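You operate a simulated robot arm through the tools that you are given. There is no shell and no other tool. Be economical: measure what you need, move in short steps, check, and stop when the job is done.

Carry out the task below with a simulated robot arm. There is one attempt and no reset: what you move stays moved.

TASK
Rinse the tank's filter sponge in the rinsing tub and put it back.
Fine: pump off first and on again after; shut the tank lid.
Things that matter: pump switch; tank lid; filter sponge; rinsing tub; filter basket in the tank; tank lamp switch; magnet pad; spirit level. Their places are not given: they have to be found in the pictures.

Only the result counts: the job must be done as asked and must still hold three seconds after the hand-in. Knocking over, shifting, dropping, spilling or breaking anything else fails it. Lids that push on must go on centred and level and be pressed home; caps that screw on are set level and turned clockwise until they are tight.

THE ROBOT
A 6-joint arm with a two-finger parallel gripper, fixed in place. Base frame: the origin is at the foot of the arm, x ahead of it, y to its left, z up. Lengths are in mm, angles in rad, forces in N, time in s.
With the tool pointing down near the work surface it reaches from about 100 to 760 mm from the base axis. Its first joint turns from -2.007 to 2.007 rad. Payload 4.2 kg.
The tool frame sits at the grasp point between the pads (the TCP): z along the fingers, y along the line on which they close. The tips reach 23 mm beyond it. The gripper opens to 94 mm. The fingers are 38 mm wide and 10 mm thick; the gripper's body (54 by 96 mm) begins 39 mm behind the TCP.
Orientation is told as [roll, pitch, yaw] about the base's x, y, z axes, in that order, counted from this pose: with the fingers straight down and closing along the base's y, the tool's x points along the base's -x, its y along +y and its z along -z.

THE INTERFACE
- The arm moves only by the tool servo_tool. Its argument "increments" is a list that holds one entry, the list of rows, each a list of 7 numbers: the shift along the tool's x, y, z in units of 400 mm (1.0 is 400 mm), then the turn, a rotation vector about the tool's x, y, z in units of 60 degrees (1.0 is 60 degrees), then the opening in per cent of the stroke, from 0 (shut) to 100 (fully open). In form: [[[dx, dy, dz, ax, ay, az, gripper], ...]]. A call has 1 to 12 rows; each row is the pose to reach, as a shift and turn from the pose commanded when the call began, along the tool's axes at that moment. A call with a number of a shift or a turn outside -1 to 1 is refused whole. Rows are played at 5 a second. More than 50 mm and 0.15 rad between two rows, or a gripper value outside its range, and nothing of the call is played. A pose out of reach is approached as far as the arm can. The call stops where the force on the tool passes 40 N (or 10 N more than at its start, if that is more) or the arm is blocked; 0.2 s more then pass. The fingers move at their own pace (about 108 mm/s each) and stop on an object; they squeeze with about 40 N. The grip force told is the motor's: it shows also when the fingers shut on nothing. Time passes only in rows, and 0.2 s behind the last, so rows that repeat a pose let the fingers close. The reply holds the time, the measured pose of the TCP, the force on the tool along the base axes, the opening and the grip force, in the units named above and with some noise.
- Cameras (640 x 400 px; columns grow to the right, rows downward): "scene" is fixed at [49.2, 497.7, 1855.6]; the picture's right is [-0.64, -0.77, 0.00], its down [-0.45, 0.38, -0.81] and it looks along [0.62, -0.52, -0.59] (base axes); focal length 362 px, centre (320, 200). "wrist" rides on the gripper at [-39, 0, -44] in the tool frame; the picture's right is [0.00, -1.00, 0.00], its down [0.97, 0.00, -0.24] and it looks along [0.24, 0.00, 0.97] (tool axes); focal length 218 px, centre (320, 200).
- get_image(camera): a new picture of that camera. The clock stands still meanwhile.
- raise_lower(by): slides the trunk up (or, below 0, down) by that many mm; the arm rides with it, the base frame stays. It gives what a move gives, with no picture.
- pixel_to_xyz(camera, pixels): for up to 12 pixels [column, row] of the newest picture of that camera ("zoom" is the newest enlarged one), the place [x, y, z] in the base frame of the surface seen there, good to about 2 mm. The clock stands still meanwhile.
- zoom(camera, box): a new picture of the part [left, top, right, bottom] of that camera's present view, enlarged. The clock stands still meanwhile.
- finish_job(): hands the job in; it is judged then, once.

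Keep the steps short. Do not move on a guess: measure, check each grasp and each placing, and mend mistakes. In all there are 80 turns and 34 pictures (those below and enlarged ones count). Leave the gripper open and the arm clear of the work at the hand-in unless told otherwise, and finish with a single line.

The tools are called after "Emit:" as a command line: name --argument value ..., lists and objects as JSON in quotes. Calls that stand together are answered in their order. servo_tool: Moves the arm, as the interface text tells. Its arguments: {"type":"object","properties":{"increments":{"type":"array","items":{"type":"array","items":{"type":"array","items":{"type":"number"}}}}},"required":["increments"]} The other tools are called the same way: raise_lower (by) slides the trunk up or down; get_image (camera) takes a picture; pixel_to_xyz (camera, pixels) gives the place of the surface under pixels of a picture; zoom (camera, box) takes an enlarged picture of a part of a camera's view; finish_job () hands the job in.

At the start:

```text
time: 0.0
tcp_pos: [543.2, -262.9, 1500.4]
orientation: [0.002, -0.001, 0.001]
ft_force: [0.0, 0.3, 0.6]
width: 94.2
finger_force: 0.0
trunk travel left (down, up): [-925.0, 65.0]
```

scene: 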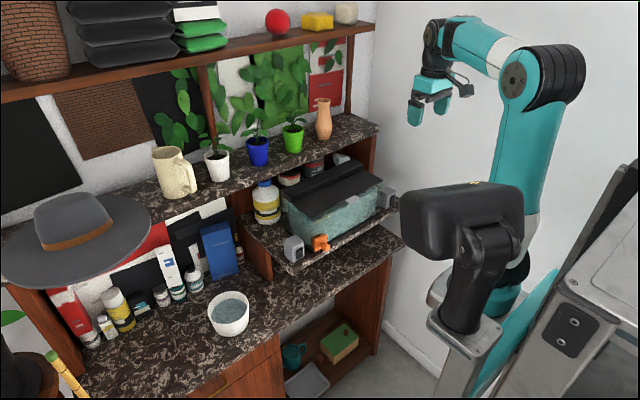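
wrist: 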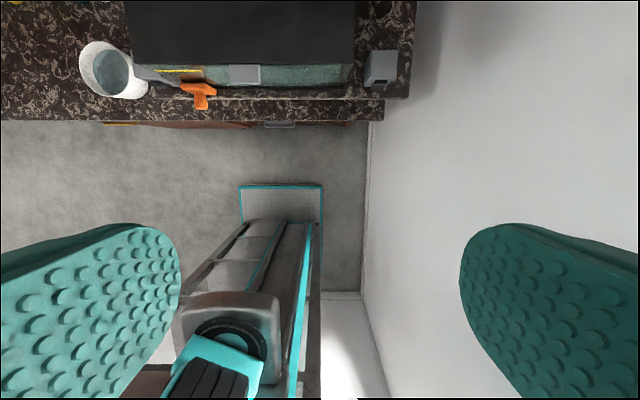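

I see the tank on a shelf at around (330,205) in the scene, with grey boxes at (293,248) and (387,198), an orange thing at (321,243), and a white tub at (228,313). I'll enlarge these areas.

Emit:
zoom --camera "scene" --box '[240, 140, 410, 280]'

Emit:
zoom --camera "scene" --box '[60, 200, 280, 340]'

Emit:
pixel_to_xyz --camera "scene" --pixels '[[293, 243], [387, 195], [321, 241], [228, 310], [211, 306], [249, 308], [330, 190], [283, 205], [310, 214], [383, 183], [355, 166], [300, 262]]'

```text
2.86 times, centred on (325, 210) of scene
```

zoom: 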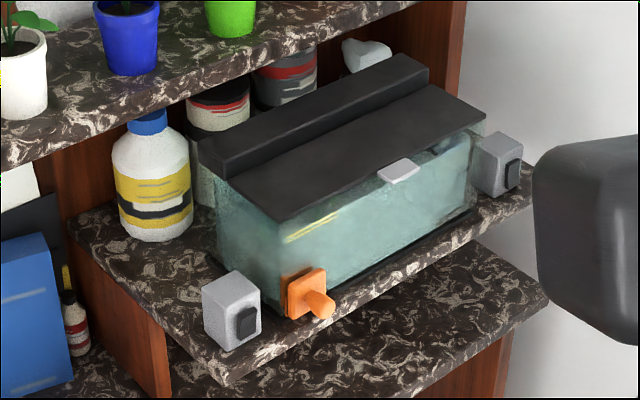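

```text
2.86 times, centred on (170, 270) of scene
```

zoom: 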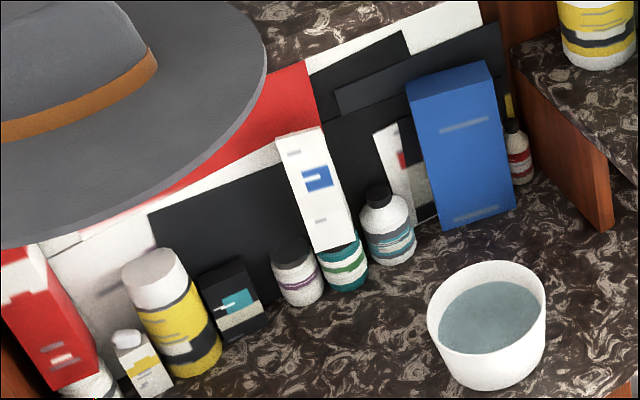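

```text
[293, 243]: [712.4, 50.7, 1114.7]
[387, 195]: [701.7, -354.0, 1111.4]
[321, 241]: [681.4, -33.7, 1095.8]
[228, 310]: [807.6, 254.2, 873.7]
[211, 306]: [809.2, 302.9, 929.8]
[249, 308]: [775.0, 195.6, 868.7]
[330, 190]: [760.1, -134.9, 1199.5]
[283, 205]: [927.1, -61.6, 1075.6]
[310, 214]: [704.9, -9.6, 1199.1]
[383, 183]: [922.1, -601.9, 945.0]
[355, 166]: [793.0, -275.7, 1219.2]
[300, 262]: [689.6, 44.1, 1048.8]
```

The two grey boxes look alike, so I have to tell the pump switch from the lamp switch. I'll enlarge the wrist view over the tank and the scene view of each box.

Emit:
zoom --camera "wrist" --box '[70, 0, 420, 140]'

Emit:
zoom --camera "scene" --box '[280, 225, 340, 265]'

```text
1.83 times, centred on (245, 70) of wrist
```

zoom: 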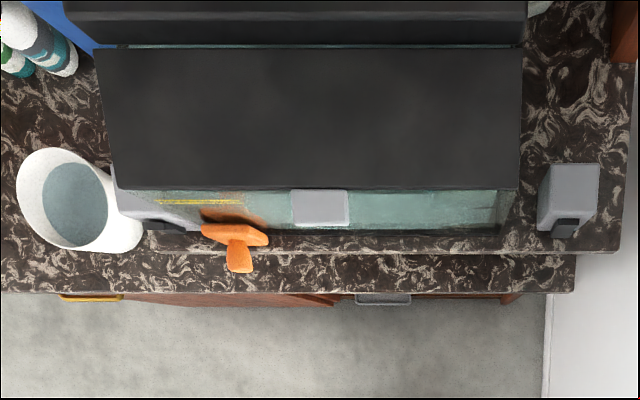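

```text
10.00 times, centred on (310, 245) of scene
```

zoom: 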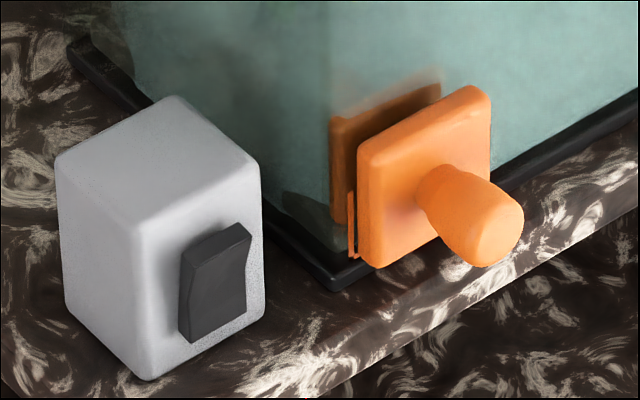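

I need a frontal view of the switches. I'll back off to x≈390, centre on the tank, and tilt the fingers about 72° forward, all above the tank and in free space.

Emit:
servo_tool --increments '[[[0.04, 0.028, 0, 0, -0.12, 0, 100], [0.08, 0.056, 0, 0, -0.24, 0, 100], [0.12, 0.084, 0, 0, -0.36, 0, 100], [0.16, 0.112, 0, 0, -0.48, 0, 100], [0.2, 0.14, 0, 0, -0.6, 0, 100], [0.24, 0.168, 0, 0, -0.72, 0, 100], [0.28, 0.196, 0, 0, -0.84, 0, 100], [0.32, 0.224, 0, 0, -0.96, 0, 100], [0.36, 0.252, 0, 0, -1.0, 0, 100], [0.4, 0.28, 0, 0, -1.0, 0, 100]]]'

Emit:
raise_lower --by -250

Emit:
get_image --camera "wrist"

```text
time: 2.2
tcp_pos: [396.5, -268.2, 1454.9]
orientation: [-0.001, -1.047, 0.0]
ft_force: [0.0, -0.2, 0.3]
width: 94.0
finger_force: 0.1
out of reach, approached as far as the arm can: row 4, 5, 6, 7, 8, 9, 10
trunk travel left (down, up): [-925.0, 65.0]
```

```text
time: 4.8
tcp_pos: [396.2, -267.1, 1204.6]
orientation: [0.002, -1.046, -0.002]
ft_force: [0.0, -0.2, -1.5]
width: 94.0
finger_force: 0.2
trunk travel left (down, up): [-675.0, 315.0]
```

```text
27 pictures are left
```

wrist: 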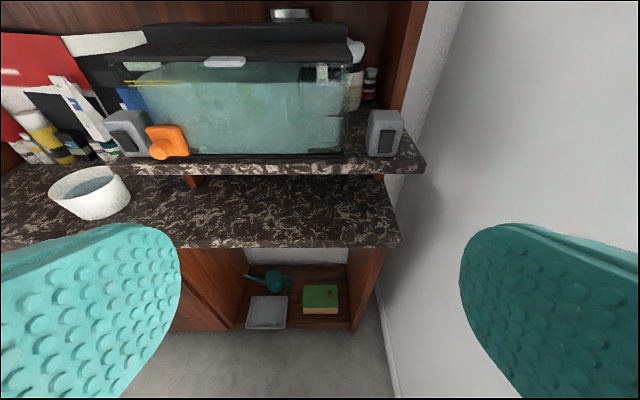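

Now I see the front. A small box shows inside the tank at (322,72), probably the filter basket. I'll enlarge this strip.

Emit:
zoom --camera "wrist" --box '[285, 40, 425, 170]'

Emit:
zoom --camera "wrist" --box '[90, 50, 250, 170]'

Emit:
pixel_to_xyz --camera "wrist" --pixels '[[130, 132], [384, 133], [225, 62], [322, 72], [170, 140], [90, 185], [60, 187], [128, 180], [95, 212], [346, 110], [230, 157], [150, 115]]'

```text
3.08 times, centred on (355, 105) of wrist
```

zoom: 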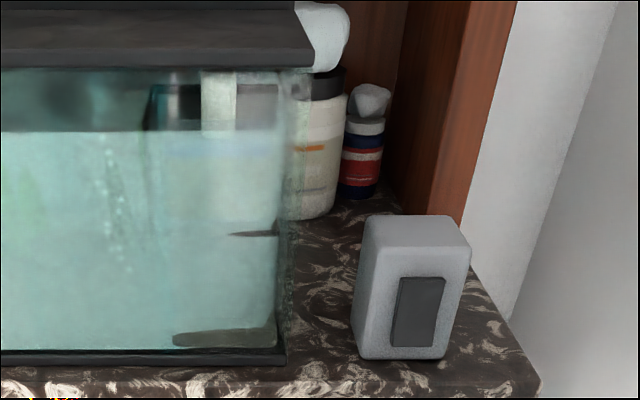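

```text
3.33 times, centred on (170, 110) of wrist
```

zoom: 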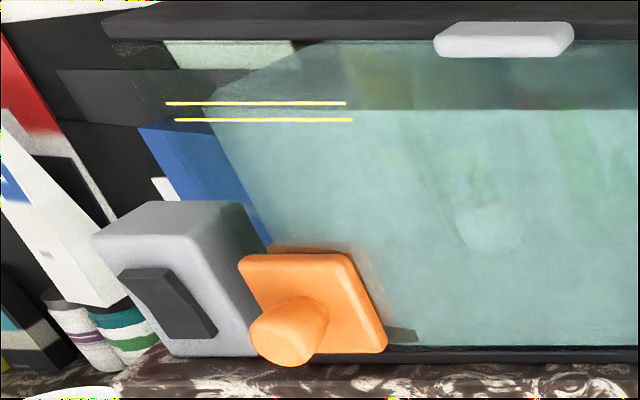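

```text
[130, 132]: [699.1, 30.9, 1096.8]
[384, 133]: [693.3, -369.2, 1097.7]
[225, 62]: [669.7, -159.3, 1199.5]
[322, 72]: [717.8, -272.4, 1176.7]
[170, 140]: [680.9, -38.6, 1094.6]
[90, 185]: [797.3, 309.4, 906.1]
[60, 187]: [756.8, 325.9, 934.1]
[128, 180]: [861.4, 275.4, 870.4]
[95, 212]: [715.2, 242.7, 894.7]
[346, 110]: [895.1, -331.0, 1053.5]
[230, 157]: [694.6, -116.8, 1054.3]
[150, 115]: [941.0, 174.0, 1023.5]
```

The filter basket is at the right end of the tank, at about y=-270. The two switches carry no labels I can read yet. I'll bring the camera nearer the right switch, stopping at x≈560, and check where the wall is.

Emit:
pixel_to_xyz --camera "wrist" --pixels '[[450, 120], [500, 200], [355, 55], [140, 68], [240, 28], [240, 45]]'

Emit:
servo_tool --increments '[[[-0.02, -0.03, 0.08, 0, 0, 0, 100], [-0.05, -0.06, 0.16, 0, 0, 0, 100], [-0.08, -0.1, 0.25, 0, 0, 0, 100], [-0.11, -0.13, 0.33, 0, 0, 0, 100], [-0.141, -0.155, 0.4, 0, 0, 0, 100]]]'

Emit:
get_image --camera "wrist"

```text
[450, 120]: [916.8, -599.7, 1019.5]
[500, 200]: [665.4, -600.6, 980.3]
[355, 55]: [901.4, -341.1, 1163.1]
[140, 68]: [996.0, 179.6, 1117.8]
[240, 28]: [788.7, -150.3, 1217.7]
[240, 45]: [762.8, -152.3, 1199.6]
```

```text
time: 6.0
tcp_pos: [562.6, -330.1, 1172.7]
orientation: [-0.001, -1.045, -0.001]
ft_force: [-0.7, 0.7, 0.1]
width: 94.0
finger_force: 0.1
trunk travel left (down, up): [-675.0, 315.0]
```

```text
24 pictures are left
```

wrist: 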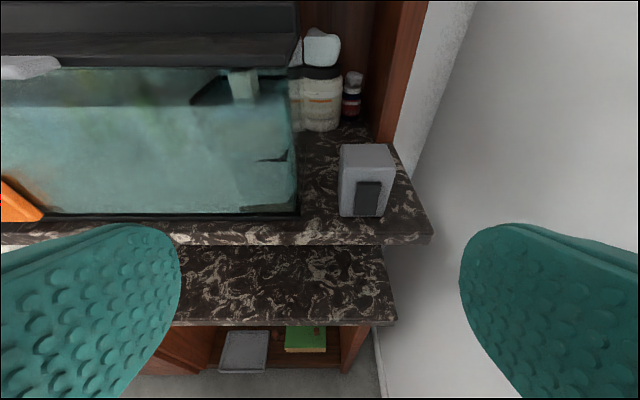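

The wall is at y=-600, so there is room. I'll enlarge the right switch and the basket.

Emit:
zoom --camera "wrist" --box '[180, 60, 420, 225]'

Emit:
pixel_to_xyz --camera "zoom" --pixels '[[495, 325], [495, 370], [480, 395], [140, 60], [60, 90], [180, 105], [500, 235], [445, 300], [560, 300]]'

```text
2.42 times, centred on (300, 142) of wrist
```

zoom: 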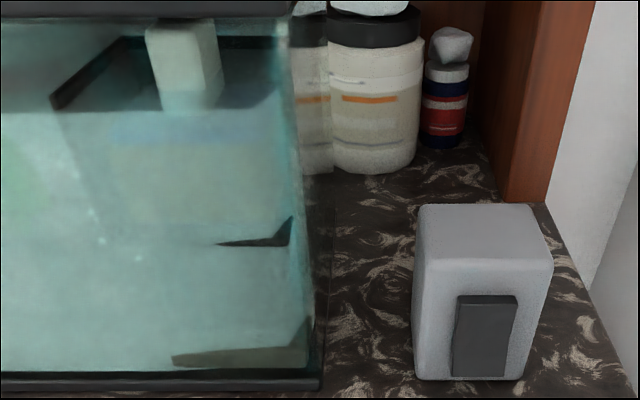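

```text
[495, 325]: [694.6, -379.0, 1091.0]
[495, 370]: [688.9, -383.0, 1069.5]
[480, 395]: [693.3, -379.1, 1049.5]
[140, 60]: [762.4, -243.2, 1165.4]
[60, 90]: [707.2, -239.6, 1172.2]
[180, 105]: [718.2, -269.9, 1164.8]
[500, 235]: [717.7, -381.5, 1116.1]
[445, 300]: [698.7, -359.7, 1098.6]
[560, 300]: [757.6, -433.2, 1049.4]
```

The right rocker stands out at its bottom (x=689 low, 695 mid). The white block at about (718,-270,1170) in a black-rimmed basket looks like the sponge. Next I'll slide 370 mm left to compare the left switch.

Emit:
servo_tool --increments '[[[0, 0.115, 0, 0, 0, 0, 100], [0, 0.23, 0, 0, 0, 0, 100], [0, 0.345, 0, 0, 0, 0, 100], [0, 0.46, 0, 0, 0, 0, 100], [0, 0.575, 0, 0, 0, 0, 100], [0, 0.69, 0, 0, 0, 0, 100], [0, 0.8, 0, 0, 0, 0, 100], [0, 0.9, 0, 0, 0, 0, 100]]]'

Emit:
zoom --camera "wrist" --box '[200, 60, 440, 225]'

```text
time: 7.8
tcp_pos: [563.7, 29.3, 1175.9]
orientation: [0.003, -1.048, -0.006]
ft_force: [-0.1, -1.0, -0.8]
width: 94.0
finger_force: 0.2
out of reach, approached as far as the arm can: row 4, 5, 6
trunk travel left (down, up): [-675.0, 315.0]
```

```text
2.42 times, centred on (320, 142) of wrist
```

zoom: 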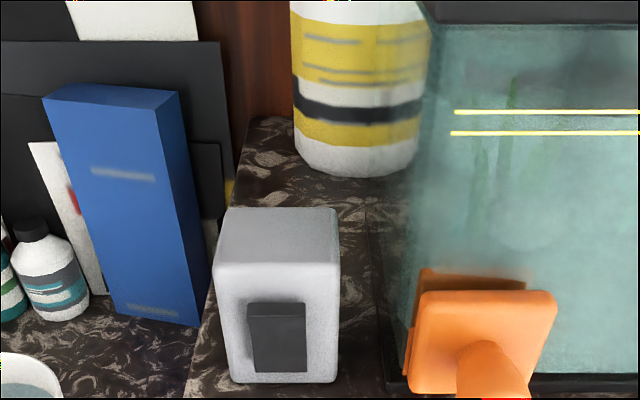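

I'll measure the left rocker's profile from top to bottom.

Emit:
pixel_to_xyz --camera "zoom" --pixels '[[278, 312], [278, 322], [278, 332], [278, 342], [278, 352], [278, 362], [278, 370], [235, 310], [235, 360], [280, 240], [325, 330], [280, 385]]'

Emit:
zoom --camera "wrist" --box '[275, 140, 335, 225]'

```text
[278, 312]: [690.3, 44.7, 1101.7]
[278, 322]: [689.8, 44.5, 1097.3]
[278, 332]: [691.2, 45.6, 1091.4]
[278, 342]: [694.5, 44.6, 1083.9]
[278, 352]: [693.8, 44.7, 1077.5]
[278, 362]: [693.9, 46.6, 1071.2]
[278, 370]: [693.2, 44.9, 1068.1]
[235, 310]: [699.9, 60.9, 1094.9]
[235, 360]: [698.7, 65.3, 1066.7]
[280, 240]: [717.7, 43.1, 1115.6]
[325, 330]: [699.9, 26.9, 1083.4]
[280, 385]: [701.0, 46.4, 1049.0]
```

```text
4.71 times, centred on (305, 182) of wrist
```

zoom: 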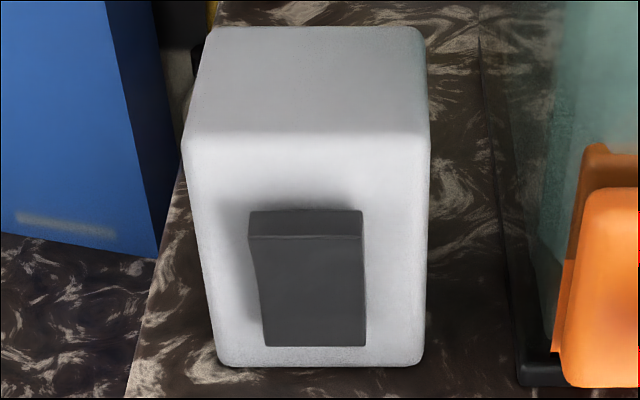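

The two switches are in opposite states. Left has its top proud (690 against 694 low); right has its bottom proud. They are otherwise identical, so I'll work out which is the pump by watching what changes. First I'll close the fingers, level the tool, and start rolling it so the tip is low and wide for pressing one rocker end.

Emit:
servo_tool --increments '[[[0, 0, 0, 0, -0.125, 0, 0], [0, 0, 0, 0, -0.25, 0, 0], [0, 0, 0, 0, -0.375, 0, 0], [0, 0, 0, 0, -0.5, 0, 0], [0, 0, 0, 0, -0.5, 0, 0]]]'

Emit:
servo_tool --increments '[[[0, 0, 0, 0, 0, -0.125, 0], [0, 0, 0, 0, 0, -0.25, 0], [0, 0, 0, 0, 0, -0.375, 0], [0, 0, 0, 0, 0, -0.5, 0], [0, 0, 0, 0, 0, -0.625, 0], [0, 0, 0, 0, 0, -0.75, 0]]]'

Emit:
servo_tool --increments '[[[0, 0, 0, 0, 0, -0.125, 0], [0, 0, 0, 0, 0, -0.25, 0], [0, 0, 0, 0, 0, -0.375, 0], [0, 0, 0, 0, 0, -0.5, 0], [0, 0, 0, 0, 0, -0.625, 0], [0, 0, 0, 0, 0, -0.75, 0]]]'

```text
time: 9.0
tcp_pos: [593.1, 61.7, 1188.6]
orientation: [1.117, -1.572, -1.119]
ft_force: [-0.6, -0.9, -0.1]
width: 0.0
finger_force: 39.6
out of reach, approached as far as the arm can: row 2, 3, 4, 5
trunk travel left (down, up): [-675.0, 315.0]
```

```text
time: 10.4
tcp_pos: [595.1, 62.6, 1187.7]
orientation: [-1.569, -0.786, 1.567]
ft_force: [0.6, -1.0, 0.4]
width: 0.0
finger_force: 39.9
trunk travel left (down, up): [-675.0, 315.0]
```

```text
time: 11.8
tcp_pos: [594.5, 63.2, 1188.4]
orientation: [-1.57, 0.001, 1.568]
ft_force: [-0.7, 0.1, 0.0]
width: 0.0
finger_force: 40.3
trunk travel left (down, up): [-675.0, 315.0]
```

The tool is level and rolled: tool x points to -Y, tool y down, tool z to +X. The left switch is nearest. Its top end is proud at (690,45,1098), so I'll bring the closed tip in front of it.

Emit:
servo_tool --increments '[[[0.023, 0.08, 0, 0, 0, 0, 0], [0.046, 0.16, 0, 0, 0, 0, 0], [0.046, 0.226, 0, 0, 0, 0, 0], [0.046, 0.226, 0.07, 0, 0, 0, 0], [0.046, 0.226, 0.14, 0, 0, 0, 0]]]'

Emit:
zoom --camera "scene" --box '[240, 140, 410, 280]'

```text
time: 13.0
tcp_pos: [662.0, 47.9, 1111.8]
orientation: [-1.562, 0.002, 1.569]
ft_force: [-0.4, 0.1, -0.1]
width: 0.0
finger_force: 39.8
out of reach, approached as far as the arm can: row 1, 2, 3, 4, 5
trunk travel left (down, up): [-675.0, 315.0]
```

```text
2.86 times, centred on (325, 210) of scene
```

zoom: 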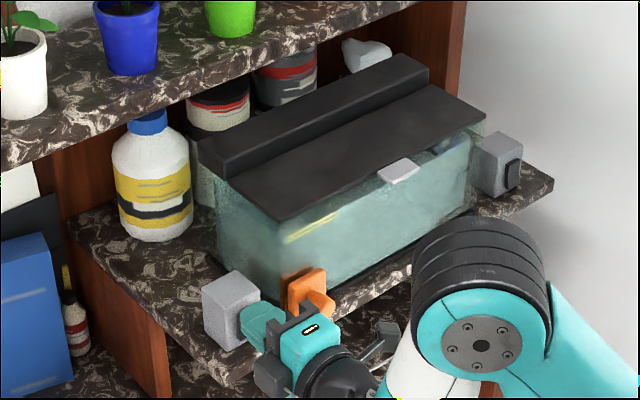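

The arm couldn't get lower than z=1112 here. I'll take the rest with the trunk, down 14 mm.

Emit:
raise_lower --by -13

Emit:
servo_tool --increments '[[[0, 0, 0.01, 0, 0, 0, 0], [0, 0, 0.02, 0, 0, 0, 0], [0, 0, 0.025, 0, 0, 0, 0]]]'

```text
time: 13.6
tcp_pos: [662.5, 48.8, 1097.9]
orientation: [-1.563, 0.001, 1.569]
ft_force: [-0.7, 0.8, -0.2]
width: 0.0
finger_force: 40.1
trunk travel left (down, up): [-662.0, 328.0]
```

```text
time: 14.5
tcp_pos: [668.9, 46.6, 1098.4]
orientation: [-1.561, 0.001, 1.573]
ft_force: [-29.9, -1.6, 4.7]
width: 0.1
finger_force: 39.5
trunk travel left (down, up): [-662.0, 328.0]
stopped in row 3: the force on the tool passed its limit (the readings are from after the stop); the commanded pose is now the measured one
```

Contact was at tip x≈692 with 30 N. I'll back off and check the rocker and the tank.

Emit:
servo_tool --increments '[[[0, 0, -0.06, 0, 0, 0, 0], [0, 0, -0.12, 0, 0, 0, 0], [0, -0.08, -0.16, 0, 0, 0, 0]]]'

Emit:
zoom --camera "scene" --box '[240, 140, 410, 280]'

```text
time: 15.3
tcp_pos: [618.7, 56.2, 1131.5]
orientation: [-1.559, 0.002, 1.572]
ft_force: [-0.7, -0.4, 0.1]
width: 0.3
finger_force: 39.7
out of reach, approached as far as the arm can: row 1, 2, 3
trunk travel left (down, up): [-662.0, 328.0]
```

```text
2.86 times, centred on (325, 210) of scene
```

zoom: 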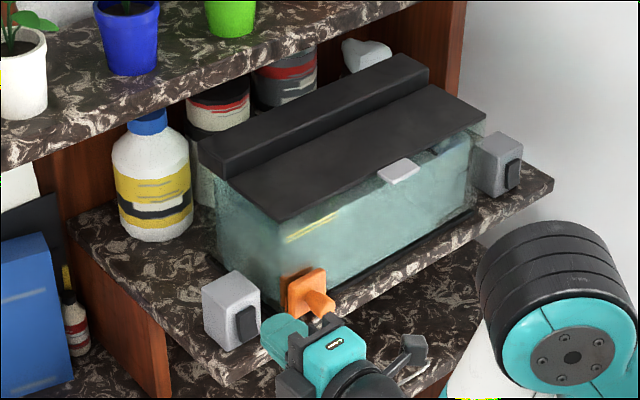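

I'll measure the left rocker's profile in this picture.

Emit:
pixel_to_xyz --camera "zoom" --pixels '[[246, 308], [246, 314], [246, 320], [246, 326], [246, 332], [246, 338], [246, 342], [220, 320], [225, 295], [512, 165], [512, 175], [512, 185]]'

Emit:
zoom --camera "scene" --box '[280, 225, 340, 265]'

```text
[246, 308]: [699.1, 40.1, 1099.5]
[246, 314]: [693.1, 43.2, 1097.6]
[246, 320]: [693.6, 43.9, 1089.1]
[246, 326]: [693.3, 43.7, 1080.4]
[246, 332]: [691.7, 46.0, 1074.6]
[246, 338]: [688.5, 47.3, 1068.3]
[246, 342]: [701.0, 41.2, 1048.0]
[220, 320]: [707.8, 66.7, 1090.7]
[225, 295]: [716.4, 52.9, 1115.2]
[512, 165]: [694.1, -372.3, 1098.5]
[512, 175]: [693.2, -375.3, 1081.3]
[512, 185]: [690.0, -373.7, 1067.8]
```

```text
10.00 times, centred on (310, 245) of scene
```

zoom: 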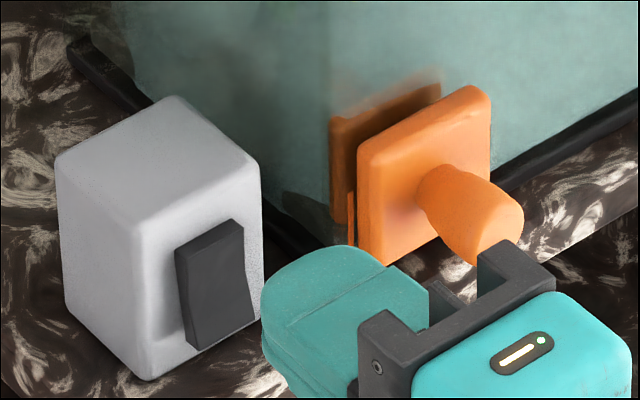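

The left rocker has flipped: its bottom is now proud, like the right one, and the box hasn't moved. The tank's light didn't change, which fits the left being the pump (was on, now off) and the lamp being off on the right. I'll check that at the basket. Next I move to the front of the lid tab at y≈-159.

Emit:
servo_tool --increments '[[[0, -0.08, -0.04, 0, 0, 0, 30], [0, -0.17, -0.05, 0, 0, 0, 30], [0.1, -0.17, -0.05, 0, 0, 0, 30], [0.2, -0.17, -0.05, 0, 0, 0, 30], [0.3, -0.17, -0.05, 0, 0, 0, 30], [0.4, -0.17, -0.05, 0, 0, 0, 30], [0.5, -0.17, -0.05, 0, 0, 0, 30], [0.5375, -0.17, -0.05, 0, 0, 0, 30]]]'

Emit:
get_image --camera "wrist"

```text
time: 17.1
tcp_pos: [614.1, -162.2, 1215.7]
orientation: [-1.56, 0.002, 1.571]
ft_force: [0.4, -0.1, -0.2]
width: 28.1
finger_force: 0.1
out of reach, approached as far as the arm can: row 3, 4, 5, 6, 7, 8
trunk travel left (down, up): [-662.0, 328.0]
```

```text
17 pictures are left
```

wrist: 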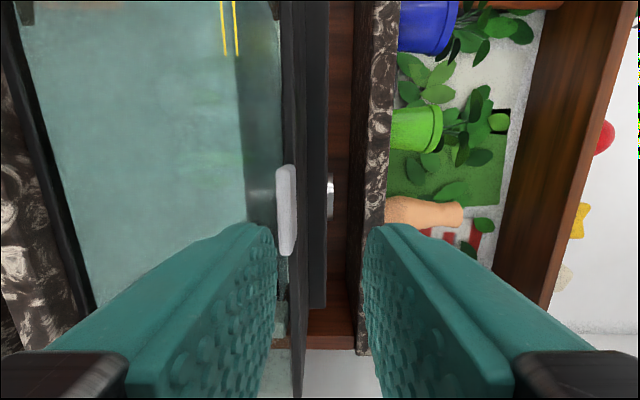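

I'll measure the tab's extent, the lid's edge, and the upper shelf's front edge, to see how far the lid can swing.

Emit:
pixel_to_xyz --camera "wrist" --pixels '[[287, 172], [287, 245], [279, 210], [294, 210], [287, 210], [300, 100], [318, 100], [361, 100], [395, 100], [330, 190], [345, 150], [280, 300]]'

```text
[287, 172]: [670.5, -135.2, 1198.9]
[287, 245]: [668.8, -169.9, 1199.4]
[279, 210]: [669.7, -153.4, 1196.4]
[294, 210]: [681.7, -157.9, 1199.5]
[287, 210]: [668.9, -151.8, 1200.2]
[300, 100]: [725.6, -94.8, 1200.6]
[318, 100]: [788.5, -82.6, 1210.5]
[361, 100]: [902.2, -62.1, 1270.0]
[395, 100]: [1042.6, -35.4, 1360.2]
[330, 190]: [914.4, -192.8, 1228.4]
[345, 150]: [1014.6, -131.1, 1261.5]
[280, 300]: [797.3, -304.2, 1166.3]
```

The tab spans y -133 to -175, front x=669, z≈1194–1201. The lid hinges at about x=788 and the upper shelf edge is far back, at x=902, z=1270. I'll put the closed tip below and in front of the tab first.

Emit:
servo_tool --increments '[[[-0.01, 0.04, 0.02, 0, 0, 0, 0], [-0.0175, 0.097, 0.04, 0, 0, 0, 0], [-0.0175, 0.097, 0.06, 0, 0, 0, 0]]]'

```text
time: 17.9
tcp_pos: [640.6, -155.0, 1175.7]
orientation: [-1.557, 0.001, 1.571]
ft_force: [0.1, -0.3, -0.3]
width: 0.0
finger_force: 40.5
out of reach, approached as far as the arm can: row 1, 2
trunk travel left (down, up): [-662.0, 328.0]
```

The tip is just below and in front of the tab. I'll slide it under (tip x≈683) and lift the first 30° along the hinge arc.

Emit:
servo_tool --increments '[[[0, 0, 0.0485, 0, 0, 0, 0], [0, -0.025, 0.05, 0, 0, 0, 0], [0, -0.05, 0.053, 0, 0, 0, 0], [0, -0.075, 0.059, 0, 0, 0, 0], [0, -0.1, 0.067, 0, 0, 0, 0], [0, -0.143, 0.0885, 0, 0, 0, 0]]]'

Emit:
zoom --camera "scene" --box '[240, 140, 410, 280]'

```text
time: 19.3
tcp_pos: [677.4, -156.9, 1232.1]
orientation: [-1.558, 0.001, 1.571]
ft_force: [0.1, -0.1, -1.3]
width: 0.1
finger_force: 40.0
trunk travel left (down, up): [-662.0, 328.0]
```

```text
2.86 times, centred on (325, 210) of scene
```

zoom: 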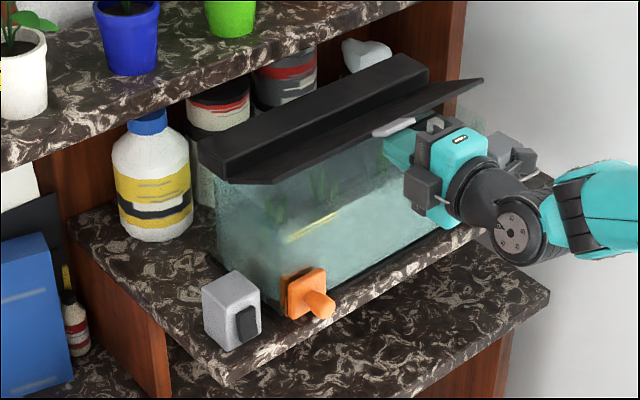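

The lid is lifting cleanly on the tip. I'll go on along the arc past vertical.

Emit:
servo_tool --increments '[[[0, -0.0575, 0.0365, 0, 0, 0, 0], [0, -0.08, 0.062, 0, 0, 0, 0], [0, -0.0975, 0.09, 0, 0, 0, 0], [0, -0.1125, 0.12, 0, 0, 0, 0], [0, -0.1225, 0.1515, 0, 0, 0, 0], [0, -0.13, 0.185, 0, 0, 0, 0], [0, -0.1325, 0.219, 0, 0, 0, 0], [0, -0.13, 0.245, 0, 0, 0, 0], [0, -0.1275, 0.264, 0, 0, 0, 0]]]'

Emit:
zoom --camera "scene" --box '[240, 120, 410, 260]'

```text
time: 21.2
tcp_pos: [767.4, -155.1, 1284.2]
orientation: [-1.555, -0.001, 1.571]
ft_force: [-127.9, 1.0, 2.5]
width: 0.2
finger_force: 40.5
trunk travel left (down, up): [-662.0, 328.0]
stopped in row 9: the force on the tool passed its limit (the readings are from after the stop); the commanded pose is now the measured one
```

```text
2.86 times, centred on (325, 190) of scene
```

zoom: 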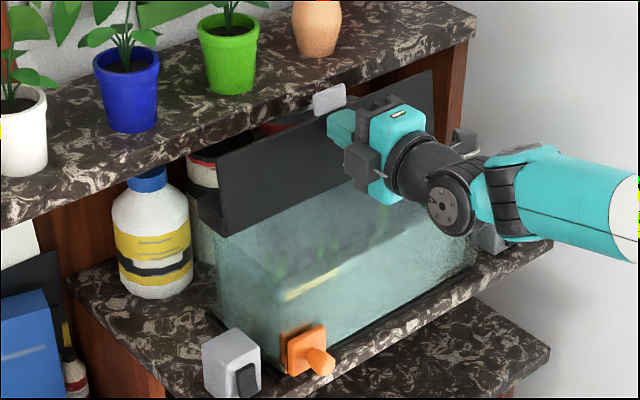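

The lid met its stop at about vertical. I'll back off gently and see whether it stays up and whether the tank has moved.

Emit:
servo_tool --increments '[[[0, 0, -0.01, 0, 0, 0, 0], [0, 0, -0.03, 0, 0, 0, 0], [0, 0, -0.08, 0, 0, 0, 0], [0, -0.06, -0.15, 0, 0, 0, 0], [0, -0.12, -0.22, 0, 0, 0, 0], [0, -0.2, -0.3, 0, 0, 0, 0]]]'

Emit:
get_image --camera "scene"

Emit:
pixel_to_xyz --camera "scene" --pixels '[[300, 215], [298, 190], [322, 166], [340, 160], [293, 243], [387, 195], [318, 240], [305, 268]]'

```text
time: 21.5
tcp_pos: [769.1, -156.5, 1284.8]
orientation: [-1.556, -0.001, 1.569]
ft_force: [-171.5, -2.6, 11.9]
width: 0.0
finger_force: 39.8
trunk travel left (down, up): [-662.0, 328.0]
stopped in row 1: the force on the tool passed its limit (the readings are from after the stop); the commanded pose is now the measured one
```

```text
14 pictures are left
```

scene: 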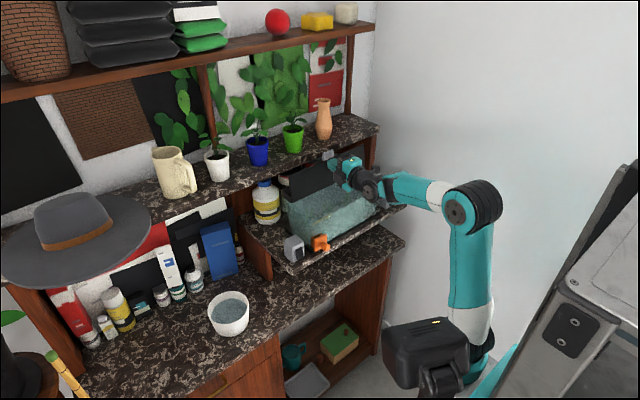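

```text
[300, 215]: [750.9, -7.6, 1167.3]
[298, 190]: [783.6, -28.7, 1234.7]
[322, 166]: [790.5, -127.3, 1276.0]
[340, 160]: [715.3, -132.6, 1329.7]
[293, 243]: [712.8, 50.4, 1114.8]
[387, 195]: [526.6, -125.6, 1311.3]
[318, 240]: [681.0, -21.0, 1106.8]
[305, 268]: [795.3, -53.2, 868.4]
```

The force is still high because the first retreat step was too small. I'll pull straight back with larger steps.

Emit:
servo_tool --increments '[[[0, 0, -0.1, 0, 0, 0, 0], [0, 0, -0.15, 0, 0, 0, 0], [0, 0, -0.2, 0, 0, 0, 0], [0, -0.05, -0.28, 0, 0, 0, 0]]]'

```text
time: 22.5
tcp_pos: [664.2, -154.5, 1301.8]
orientation: [-1.551, -0.002, 1.574]
ft_force: [0.9, -0.4, 0.4]
width: 0.1
finger_force: 39.9
trunk travel left (down, up): [-662.0, 328.0]
```

That's free. Now I'll roll the tool back, tilt it down 45°, open the fingers, and move over towards the basket at y≈-270 to look in.

Emit:
servo_tool --increments '[[[0.03, 0, 0, 0, 0, 0.125, 100], [0.06, -0.02, 0, 0, 0, 0.25, 100], [0.09, -0.04, -0.02, 0, 0, 0.375, 100], [0.13, -0.06, -0.04, 0, 0, 0.5, 100], [0.17, -0.06, -0.06, 0, 0, 0.625, 100], [0.2, -0.06, -0.1, 0, 0, 0.75, 100]]]'

Emit:
servo_tool --increments '[[[0, 0, 0, 0, 0, 0.125, 100], [0, 0, 0, 0, 0, 0.25, 100], [0, 0, 0, 0, 0, 0.375, 100], [0, 0, 0, 0, 0, 0.5, 100], [0, 0, 0, 0, 0, 0.625, 100], [0, 0, 0, 0, 0, 0.75, 100]]]'

Emit:
servo_tool --increments '[[[0, 0, 0, 0, 0.125, 0, 100], [0, 0, 0, 0, 0.25, 0, 100], [0, 0, 0, 0, 0.375, 0, 100], [0, 0, 0, 0, 0.5, 0, 100], [0, 0, 0, 0, 0.625, 0, 100], [0, 0, 0, 0, 0.75, 0, 100]]]'

Emit:
get_image --camera "wrist"

```text
time: 23.9
tcp_pos: [623.9, -234.1, 1326.5]
orientation: [-1.542, -0.789, 1.553]
ft_force: [-0.3, 0.1, 1.2]
width: 93.8
finger_force: 0.2
trunk travel left (down, up): [-662.0, 328.0]
```

```text
time: 25.3
tcp_pos: [623.6, -234.5, 1327.9]
orientation: [0.159, -1.55, -0.157]
ft_force: [-0.3, -0.3, 0.1]
width: 94.4
finger_force: 0.1
trunk travel left (down, up): [-662.0, 328.0]
```

```text
time: 26.7
tcp_pos: [624.4, -235.2, 1328.5]
orientation: [0.001, -0.763, 0.0]
ft_force: [0.0, 0.5, 0.6]
width: 93.9
finger_force: 0.1
trunk travel left (down, up): [-662.0, 328.0]
```

```text
13 pictures are left
```

wrist: 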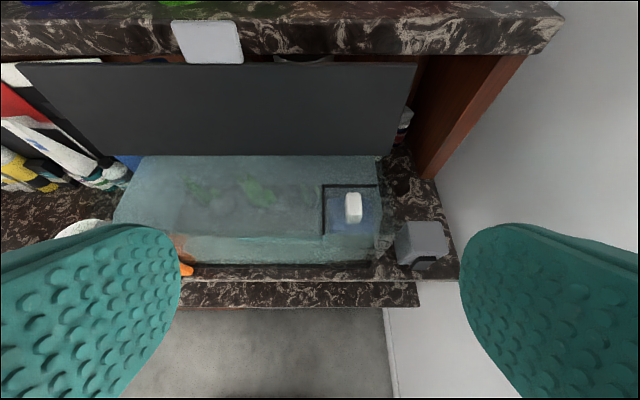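

The lid stays up. The basket holds a blue sponge with a white grip on top at (353,208). I'll enlarge and measure it.

Emit:
zoom --camera "wrist" --box '[300, 165, 460, 275]'

Emit:
pixel_to_xyz --camera "zoom" --pixels '[[212, 125], [212, 165], [195, 150], [232, 150], [212, 200], [190, 225], [150, 200], [270, 200], [92, 200], [310, 140], [200, 85], [190, 255]]'

```text
3.64 times, centred on (380, 220) of wrist
```

zoom: 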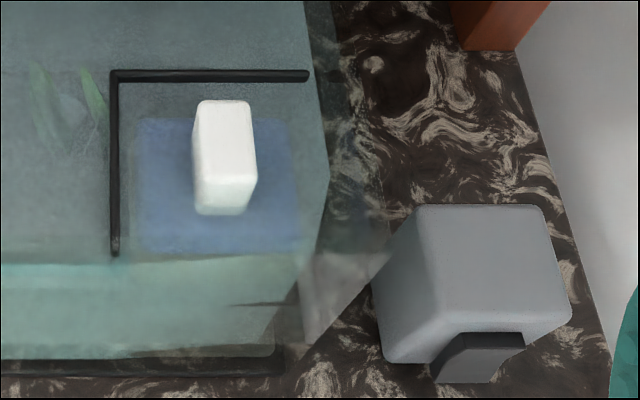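

```text
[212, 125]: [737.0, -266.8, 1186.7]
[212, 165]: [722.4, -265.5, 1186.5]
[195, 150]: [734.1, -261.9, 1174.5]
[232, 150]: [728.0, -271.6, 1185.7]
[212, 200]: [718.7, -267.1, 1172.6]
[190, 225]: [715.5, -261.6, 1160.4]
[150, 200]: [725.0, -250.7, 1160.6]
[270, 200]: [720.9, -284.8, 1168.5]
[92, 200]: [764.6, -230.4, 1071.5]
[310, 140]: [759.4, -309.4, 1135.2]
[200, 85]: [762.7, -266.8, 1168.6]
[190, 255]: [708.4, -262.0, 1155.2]
```

The white grip spans x 718–740, y -260..-276, top z=1187. The basket is x 705–763 and the glass is to the right at y≈-300. I'll bring the tool nearly vertical (about 7° tilt) above it, with a narrow opening of about 30 mm.

Emit:
servo_tool --increments '[[[0, -0.016, 0.06, 0, 0.12, 0, 32], [-0.005, -0.033, 0.12, 0, 0.24, 0, 32], [-0.012, -0.05, 0.18, 0, 0.36, 0, 32], [-0.02, -0.066, 0.24, 0, 0.48, 0, 32], [-0.029, -0.082, 0.3, 0, 0.614, 0, 32], [-0.029, -0.082, 0.334, 0, 0.614, 0, 32]]]'

Emit:
get_image --camera "wrist"

```text
time: 28.1
tcp_pos: [707.5, -279.7, 1231.1]
orientation: [-0.003, -0.12, 0.002]
ft_force: [0.4, 0.4, 0.3]
width: 29.9
finger_force: 0.1
out of reach, approached as far as the arm can: row 5, 6
trunk travel left (down, up): [-662.0, 328.0]
```

```text
11 pictures are left
```

wrist: 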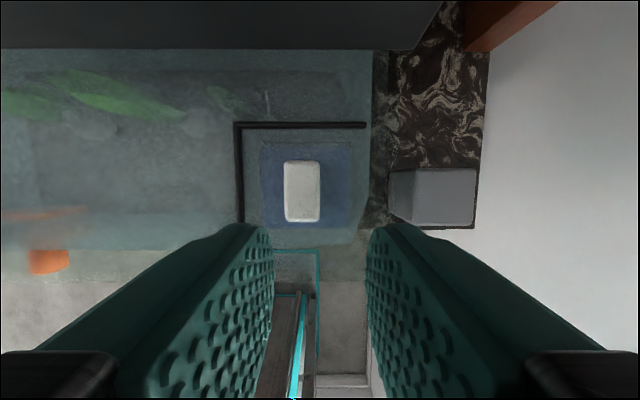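

The arm is at its reach limit: it stopped at x=707 instead of 725. The shoulder seems too low for this, so I'll raise the trunk 150 mm and come down by the arm again.

Emit:
raise_lower --by 150

Emit:
servo_tool --increments '[[[0, 0.01, 0.09, 0, 0, 0, 32], [0, 0.02, 0.18, 0, 0, 0, 32], [-0.004, 0.029, 0.27, 0, 0, 0, 32], [-0.004, 0.029, 0.33, 0, 0, 0, 32]]]'

```text
time: 29.9
tcp_pos: [709.4, -278.0, 1382.1]
orientation: [-0.003, -0.123, 0.001]
ft_force: [0.7, -0.6, -0.7]
width: 30.1
finger_force: 0.0
trunk travel left (down, up): [-812.0, 178.0]
```

```text
time: 30.9
tcp_pos: [767.3, -284.2, 1277.8]
orientation: [-0.004, -0.122, 0.0]
ft_force: [-6.1, 1.0, 2.6]
width: 30.0
finger_force: 0.0
out of reach, approached as far as the arm can: row 2, 3, 4
trunk travel left (down, up): [-812.0, 178.0]
```

Now it overshot to x=767 and is lightly touching the lid (-6 N). I'll go up and back away from the lid, then try a trunk height in between.

Emit:
servo_tool --increments '[[[0.07, 0.01, -0.05, 0, 0, 0, 32], [0.089, 0.04, -0.142, 0, 0, 0, 32], [0.089, 0.04, -0.142, 0, 0, 0, 32]]]'

Emit:
raise_lower --by -75

```text
time: 31.7
tcp_pos: [729.1, -268.9, 1335.6]
orientation: [-0.001, -0.119, 0.003]
ft_force: [-0.5, 0.3, -0.5]
width: 30.3
finger_force: 0.0
out of reach, approached as far as the arm can: row 1, 2, 3
trunk travel left (down, up): [-812.0, 178.0]
```

```text
time: 32.8
tcp_pos: [729.5, -267.8, 1260.5]
orientation: [-0.003, -0.122, 0.002]
ft_force: [-0.3, -0.3, -0.2]
width: 30.2
finger_force: 0.0
trunk travel left (down, up): [-737.0, 253.0]
```

I'm now right above the grip at (729,-268,1260). I'll descend with the trunk, which keeps x and y exact: 45 mm first, then a look.

Emit:
raise_lower --by -45

Emit:
get_image --camera "wrist"

```text
time: 33.7
tcp_pos: [730.4, -268.7, 1215.3]
orientation: [-0.002, -0.12, 0.002]
ft_force: [1.4, 0.1, 0.3]
width: 30.1
finger_force: 0.1
trunk travel left (down, up): [-692.0, 298.0]
```

```text
10 pictures are left
```

wrist: 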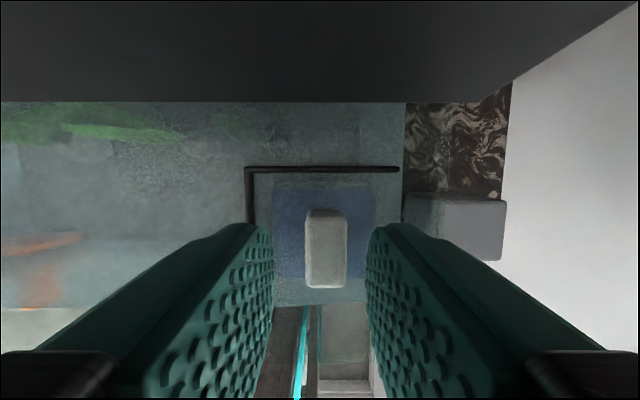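

The grip sits centred between the fingers. I'll lower 25 mm more and close.

Emit:
raise_lower --by -26

Emit:
servo_tool --increments '[[[0, 0, 0, 0, 0, 0, 0], [0, 0, 0, 0, 0, 0, 0], [0, 0, 0, 0, 0, 0, 0]]]'

```text
time: 34.4
tcp_pos: [728.9, -268.8, 1188.4]
orientation: [-0.002, -0.122, 0.002]
ft_force: [0.1, 1.0, 0.1]
width: 30.0
finger_force: 0.1
trunk travel left (down, up): [-666.0, 324.0]
```

```text
time: 35.2
tcp_pos: [730.0, -269.1, 1188.8]
orientation: [-0.002, -0.12, 0.002]
ft_force: [-0.5, 0.5, 1.4]
width: 15.0
finger_force: 39.9
trunk travel left (down, up): [-666.0, 324.0]
```

Gripped at 15 mm width. I'll raise the trunk 200 mm to draw the sponge clear of the basket, then look.

Emit:
raise_lower --by 200

Emit:
get_image --camera "scene"

Emit:
pixel_to_xyz --camera "scene" --pixels '[[228, 310], [228, 292], [228, 333], [212, 312], [245, 306], [228, 297], [215, 303], [243, 300]]'

```text
time: 37.4
tcp_pos: [729.1, -269.6, 1388.3]
orientation: [-0.001, -0.122, 0.0]
ft_force: [-0.1, 0.1, -0.4]
width: 15.2
finger_force: 40.2
trunk travel left (down, up): [-866.0, 124.0]
```

```text
9 pictures are left
```

scene: 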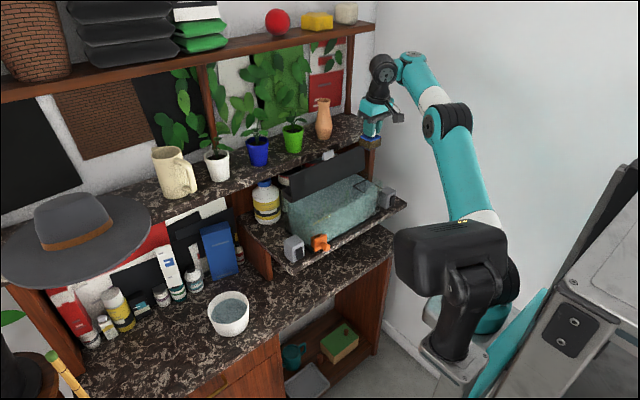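

```text
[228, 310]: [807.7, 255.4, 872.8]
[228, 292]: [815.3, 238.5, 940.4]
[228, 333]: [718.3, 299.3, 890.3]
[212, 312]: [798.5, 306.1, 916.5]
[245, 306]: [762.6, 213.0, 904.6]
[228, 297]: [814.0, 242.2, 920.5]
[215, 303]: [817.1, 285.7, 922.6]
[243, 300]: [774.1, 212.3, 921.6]
```

The sponge is out and held. From the rim points the tub's centre works out at about (767, 266), rim z≈938, radius ≈62. I'll carry the sponge left at z≈1388, in front of the lid, in two moves.

Emit:
servo_tool --increments '[[[0.02, 0.1, 0, 0, 0, 0, 0], [0.03, 0.2, 0, 0, 0, 0, 0], [0.03, 0.3, 0, 0, 0, 0, 0], [0.03, 0.4, 0, 0, 0, 0, 0], [0.03, 0.5, 0, 0, 0, 0, 0], [0.03, 0.6, 0, 0, 0, 0, 0], [0.03, 0.7, 0, 0, 0, 0, 0], [0.03, 0.8, 0, 0, 0, 0, 0], [0.03, 0.9, 0, 0, 0, 0, 0]]]'

Emit:
servo_tool --increments '[[[0, 0.1, 0, 0, 0, 0, 0], [0, 0.2, 0, 0, 0, 0, 0], [-0.03, 0.3, 0, 0, 0, 0, 0], [-0.08, 0.4, 0, 0, 0, 0, 0], [-0.12, 0.438, 0, 0, 0, 0, 0]]]'

```text
time: 39.4
tcp_pos: [720.6, 93.4, 1390.6]
orientation: [-0.001, -0.119, -0.001]
ft_force: [0.6, -0.8, -0.6]
width: 15.1
finger_force: 40.1
out of reach, approached as far as the arm can: row 1, 2, 3, 4, 5, 6, 7, 8, 9
trunk travel left (down, up): [-866.0, 124.0]
```

```text
time: 40.5
tcp_pos: [736.0, 241.7, 1389.2]
orientation: [0.0, -0.119, 0.001]
ft_force: [0.0, -0.4, 0.2]
width: 15.0
finger_force: 39.8
out of reach, approached as far as the arm can: row 4, 5
trunk travel left (down, up): [-866.0, 124.0]
```

The reach ended at r≈775 at this height. Lower relative to the trunk it reaches further, so I'll go down 60 mm and out to (766,266).

Emit:
servo_tool --increments '[[[0, 0.01, 0.08, 0, 0, 0, 0], [0, 0.03, 0.155, 0, 0, 0, 0], [-0.03, 0.05, 0.155, 0, 0, 0, 0], [-0.054, 0.06, 0.155, 0, 0, 0, 0]]]'

Emit:
get_image --camera "wrist"

```text
time: 41.5
tcp_pos: [750.9, 260.6, 1326.9]
orientation: [-0.001, -0.12, 0.002]
ft_force: [0.1, 0.6, -0.9]
width: 15.0
finger_force: 40.4
out of reach, approached as far as the arm can: row 1, 2, 3, 4
trunk travel left (down, up): [-866.0, 124.0]
```

```text
8 pictures are left
```

wrist: 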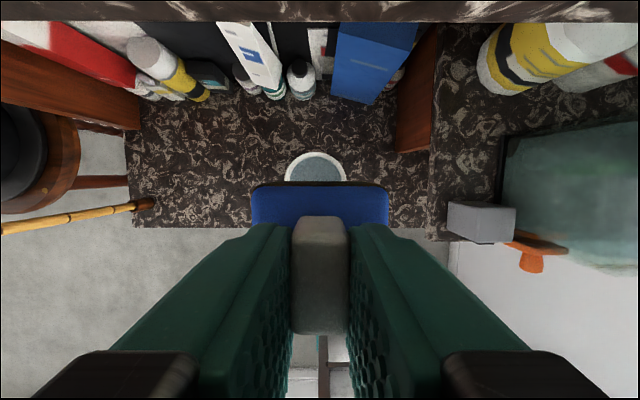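

I can see the tub's far rim beyond the sponge. I'll measure its rim and the sponge in this picture.

Emit:
pixel_to_xyz --camera "wrist" --pixels '[[317, 153], [287, 178], [346, 178], [317, 170], [253, 188], [386, 188], [320, 186], [320, 205], [253, 215], [386, 215]]'

Emit:
zoom --camera "scene" --box '[180, 130, 340, 345]'

```text
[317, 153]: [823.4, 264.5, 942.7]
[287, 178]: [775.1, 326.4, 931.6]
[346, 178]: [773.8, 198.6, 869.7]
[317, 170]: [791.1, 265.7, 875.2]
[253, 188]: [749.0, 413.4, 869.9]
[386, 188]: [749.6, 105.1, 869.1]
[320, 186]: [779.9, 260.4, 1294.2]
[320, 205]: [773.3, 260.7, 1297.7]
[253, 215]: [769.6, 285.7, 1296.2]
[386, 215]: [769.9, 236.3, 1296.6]
```

```text
1.86 times, centred on (260, 238) of scene
```

zoom: 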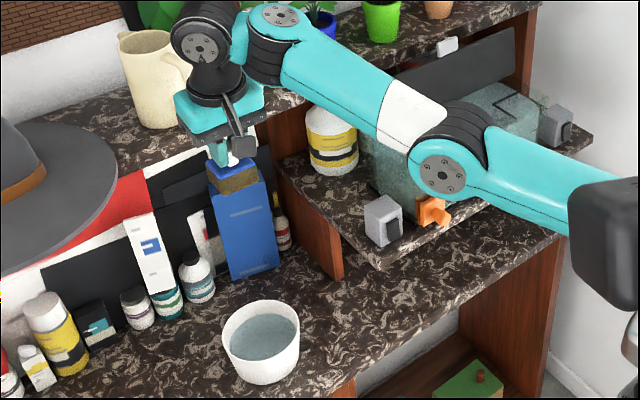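

The tub's centre is about (763,264). The sponge is about 50 mm wide, its top is 31 mm below the TCP, and its underside is dirty brown. I'll lower the trunk 300 mm so it hovers over the rim, then nudge it 10 mm outward.

Emit:
raise_lower --by -300

Emit:
servo_tool --increments '[[[-0.01, 0.005, 0.02, 0, 0, 0, 0], [-0.02, 0.01, 0.03, 0, 0, 0, 0]]]'

Emit:
zoom --camera "scene" --box '[170, 230, 290, 345]'

```text
time: 44.5
tcp_pos: [752.5, 260.5, 1027.3]
orientation: [-0.001, -0.121, 0.003]
ft_force: [0.6, 0.0, -0.1]
width: 15.2
finger_force: 40.1
trunk travel left (down, up): [-566.0, 424.0]
```

```text
time: 45.1
tcp_pos: [756.3, 262.0, 1014.8]
orientation: [0.001, -0.118, 0.001]
ft_force: [0.3, 0.1, -0.1]
width: 15.0
finger_force: 40.3
out of reach, approached as far as the arm can: row 1, 2
trunk travel left (down, up): [-566.0, 424.0]
```

```text
3.48 times, centred on (230, 288) of scene
```

zoom: 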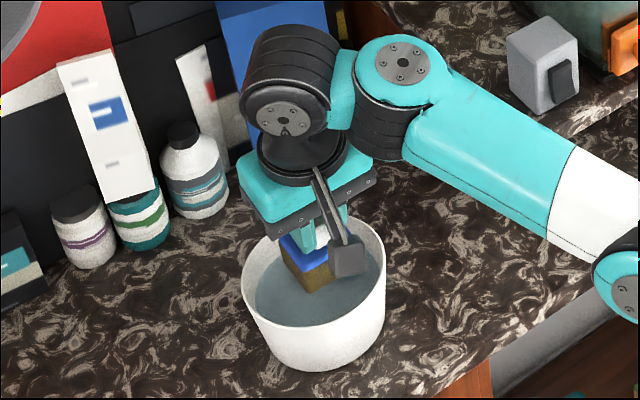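

The sponge hangs inside the tub's outline. I'll measure its lower edge and the water level.

Emit:
pixel_to_xyz --camera "zoom" --pixels '[[312, 290], [312, 268], [295, 262], [315, 310], [250, 290], [378, 260], [310, 332], [285, 310]]'

```text
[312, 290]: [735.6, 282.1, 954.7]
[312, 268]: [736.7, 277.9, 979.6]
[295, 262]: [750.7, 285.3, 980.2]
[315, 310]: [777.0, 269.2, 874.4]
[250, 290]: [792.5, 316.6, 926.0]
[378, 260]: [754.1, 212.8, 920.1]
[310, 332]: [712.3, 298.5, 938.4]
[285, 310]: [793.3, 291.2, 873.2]
```

The sponge's underside is 65 mm below the TCP. I'll lower the trunk 55 mm (underside to about z=895), then swish and dip gently.

Emit:
raise_lower --by -55

Emit:
servo_tool --increments '[[[0, 0, 0.02, 0, 0, 0, 0], [0, 0.012, 0.02, 0, 0, 0, 0], [0, -0.012, 0.02, 0, 0, 0, 0], [0, 0.012, 0.02, 0, 0, 0, 0], [0, -0.012, 0.02, 0, 0, 0, 0], [0, 0, 0, 0, 0, 0, 0], [0, 0, -0.04, 0, 0, 0, 0], [0, 0, 0, 0, 0, 0, 0], [0, 0, 0.02, 0, 0, 0, 0], [0, 0.012, 0.02, 0, 0, 0, 0], [0, -0.012, 0.02, 0, 0, 0, 0], [0, 0, 0.02, 0, 0, 0, 0]]]'

Emit:
servo_tool --increments '[[[0, 0, -0.04, 0, 0, 0, 0], [0, 0, -0.08, 0, 0, 0, 0], [0, 0, -0.04, 0, 0, 0, 0], [0, 0, 0, 0, 0, 0, 0], [0, 0.012, 0, 0, 0, 0, 0], [0, -0.012, 0, 0, 0, 0, 0], [0, 0.012, 0, 0, 0, 0, 0], [0, -0.012, 0, 0, 0, 0, 0], [0, 0, 0, 0, 0, 0, 0]]]'

```text
time: 46.1
tcp_pos: [757.3, 262.2, 959.3]
orientation: [0.001, -0.118, 0.002]
ft_force: [0.4, -0.8, -0.1]
width: 14.8
finger_force: 40.0
trunk travel left (down, up): [-511.0, 479.0]
```

```text
time: 48.7
tcp_pos: [758.5, 262.8, 950.7]
orientation: [-0.002, -0.119, 0.004]
ft_force: [0.6, 0.0, -1.5]
width: 15.3
finger_force: 39.9
out of reach, approached as far as the arm can: row 3, 5, 11
trunk travel left (down, up): [-511.0, 479.0]
```

```text
time: 50.7
tcp_pos: [758.3, 262.7, 952.1]
orientation: [-0.003, -0.12, 0.001]
ft_force: [-0.1, 0.0, -0.6]
width: 15.0
finger_force: 40.1
out of reach, approached as far as the arm can: row 2, 6, 8
trunk travel left (down, up): [-511.0, 479.0]
```

No contact forces. I'll raise the sponge above the tub and see whether its underside is clean.

Emit:
raise_lower --by 80

Emit:
zoom --camera "scene" --box '[170, 230, 290, 345]'

```text
time: 51.9
tcp_pos: [758.3, 263.1, 1032.8]
orientation: [-0.002, -0.118, 0.002]
ft_force: [-0.4, 0.7, -1.3]
width: 15.1
finger_force: 39.9
trunk travel left (down, up): [-591.0, 399.0]
```

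```text
3.48 times, centred on (230, 288) of scene
```

zoom: 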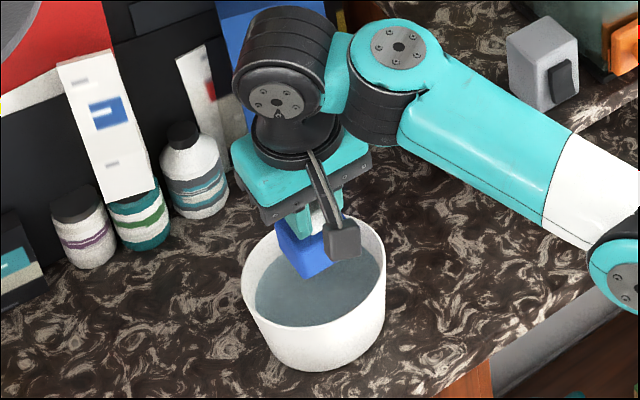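

The underside is clean blue now. I'll raise the trunk and carry it back the same way, in front of the open lid.

Emit:
raise_lower --by 275

Emit:
servo_tool --increments '[[[0.03, 0, -0.1, 0, 0, 0, 0], [0.07, 0, -0.215, 0, 0, 0, 0], [0.08, -0.1, -0.215, 0, 0, 0, 0], [0.09, -0.2, -0.215, 0, 0, 0, 0], [0.09, -0.3, -0.215, 0, 0, 0, 0], [0.09, -0.4, -0.215, 0, 0, 0, 0], [0.09, -0.5, -0.215, 0, 0, 0, 0], [0.09, -0.6, -0.215, 0, 0, 0, 0], [0.09, -0.7, -0.215, 0, 0, 0, 0], [0.09, -0.8, -0.215, 0, 0, 0, 0], [0.09, -0.9, -0.215, 0, 0, 0, 0]]]'

```text
time: 54.7
tcp_pos: [758.8, 262.0, 1306.7]
orientation: [-0.002, -0.12, 0.002]
ft_force: [0.1, -0.1, -0.9]
width: 15.2
finger_force: 39.6
trunk travel left (down, up): [-866.0, 124.0]
```

```text
time: 57.1
tcp_pos: [735.7, -98.7, 1412.7]
orientation: [-0.004, -0.114, 0.002]
ft_force: [-0.4, -0.2, -0.9]
width: 14.9
finger_force: 39.2
out of reach, approached as far as the arm can: row 6, 7, 8, 9, 10, 11
trunk travel left (down, up): [-866.0, 124.0]
```

Next, on to the point straight above the basket, (729,-269,1388).

Emit:
servo_tool --increments '[[[0.02, -0.1, 0, 0, 0, 0, 0], [0.024, -0.2, 0, 0, 0, 0, 0], [0.024, -0.3, 0.02, 0, 0, 0, 0], [0.024, -0.4265, 0.058, 0, 0, 0, 0], [0.024, -0.4265, 0.058, 0, 0, 0, 0]]]'

```text
refused: row 4 steps farther than a row can; nothing moved
```

Emit:
servo_tool --increments '[[[0.02, -0.1, 0, 0, 0, 0, 0], [0.024, -0.2, 0, 0, 0, 0, 0], [0.024, -0.3, 0.02, 0, 0, 0, 0], [0.024, -0.38, 0.04, 0, 0, 0, 0], [0.024, -0.4265, 0.058, 0, 0, 0, 0], [0.024, -0.4265, 0.058, 0, 0, 0, 0]]]'

```text
time: 58.5
tcp_pos: [730.2, -268.6, 1389.2]
orientation: [-0.002, -0.117, 0.0]
ft_force: [0.1, -0.1, -0.4]
width: 14.7
finger_force: 40.3
out of reach, approached as far as the arm can: row 1
trunk travel left (down, up): [-866.0, 124.0]
```

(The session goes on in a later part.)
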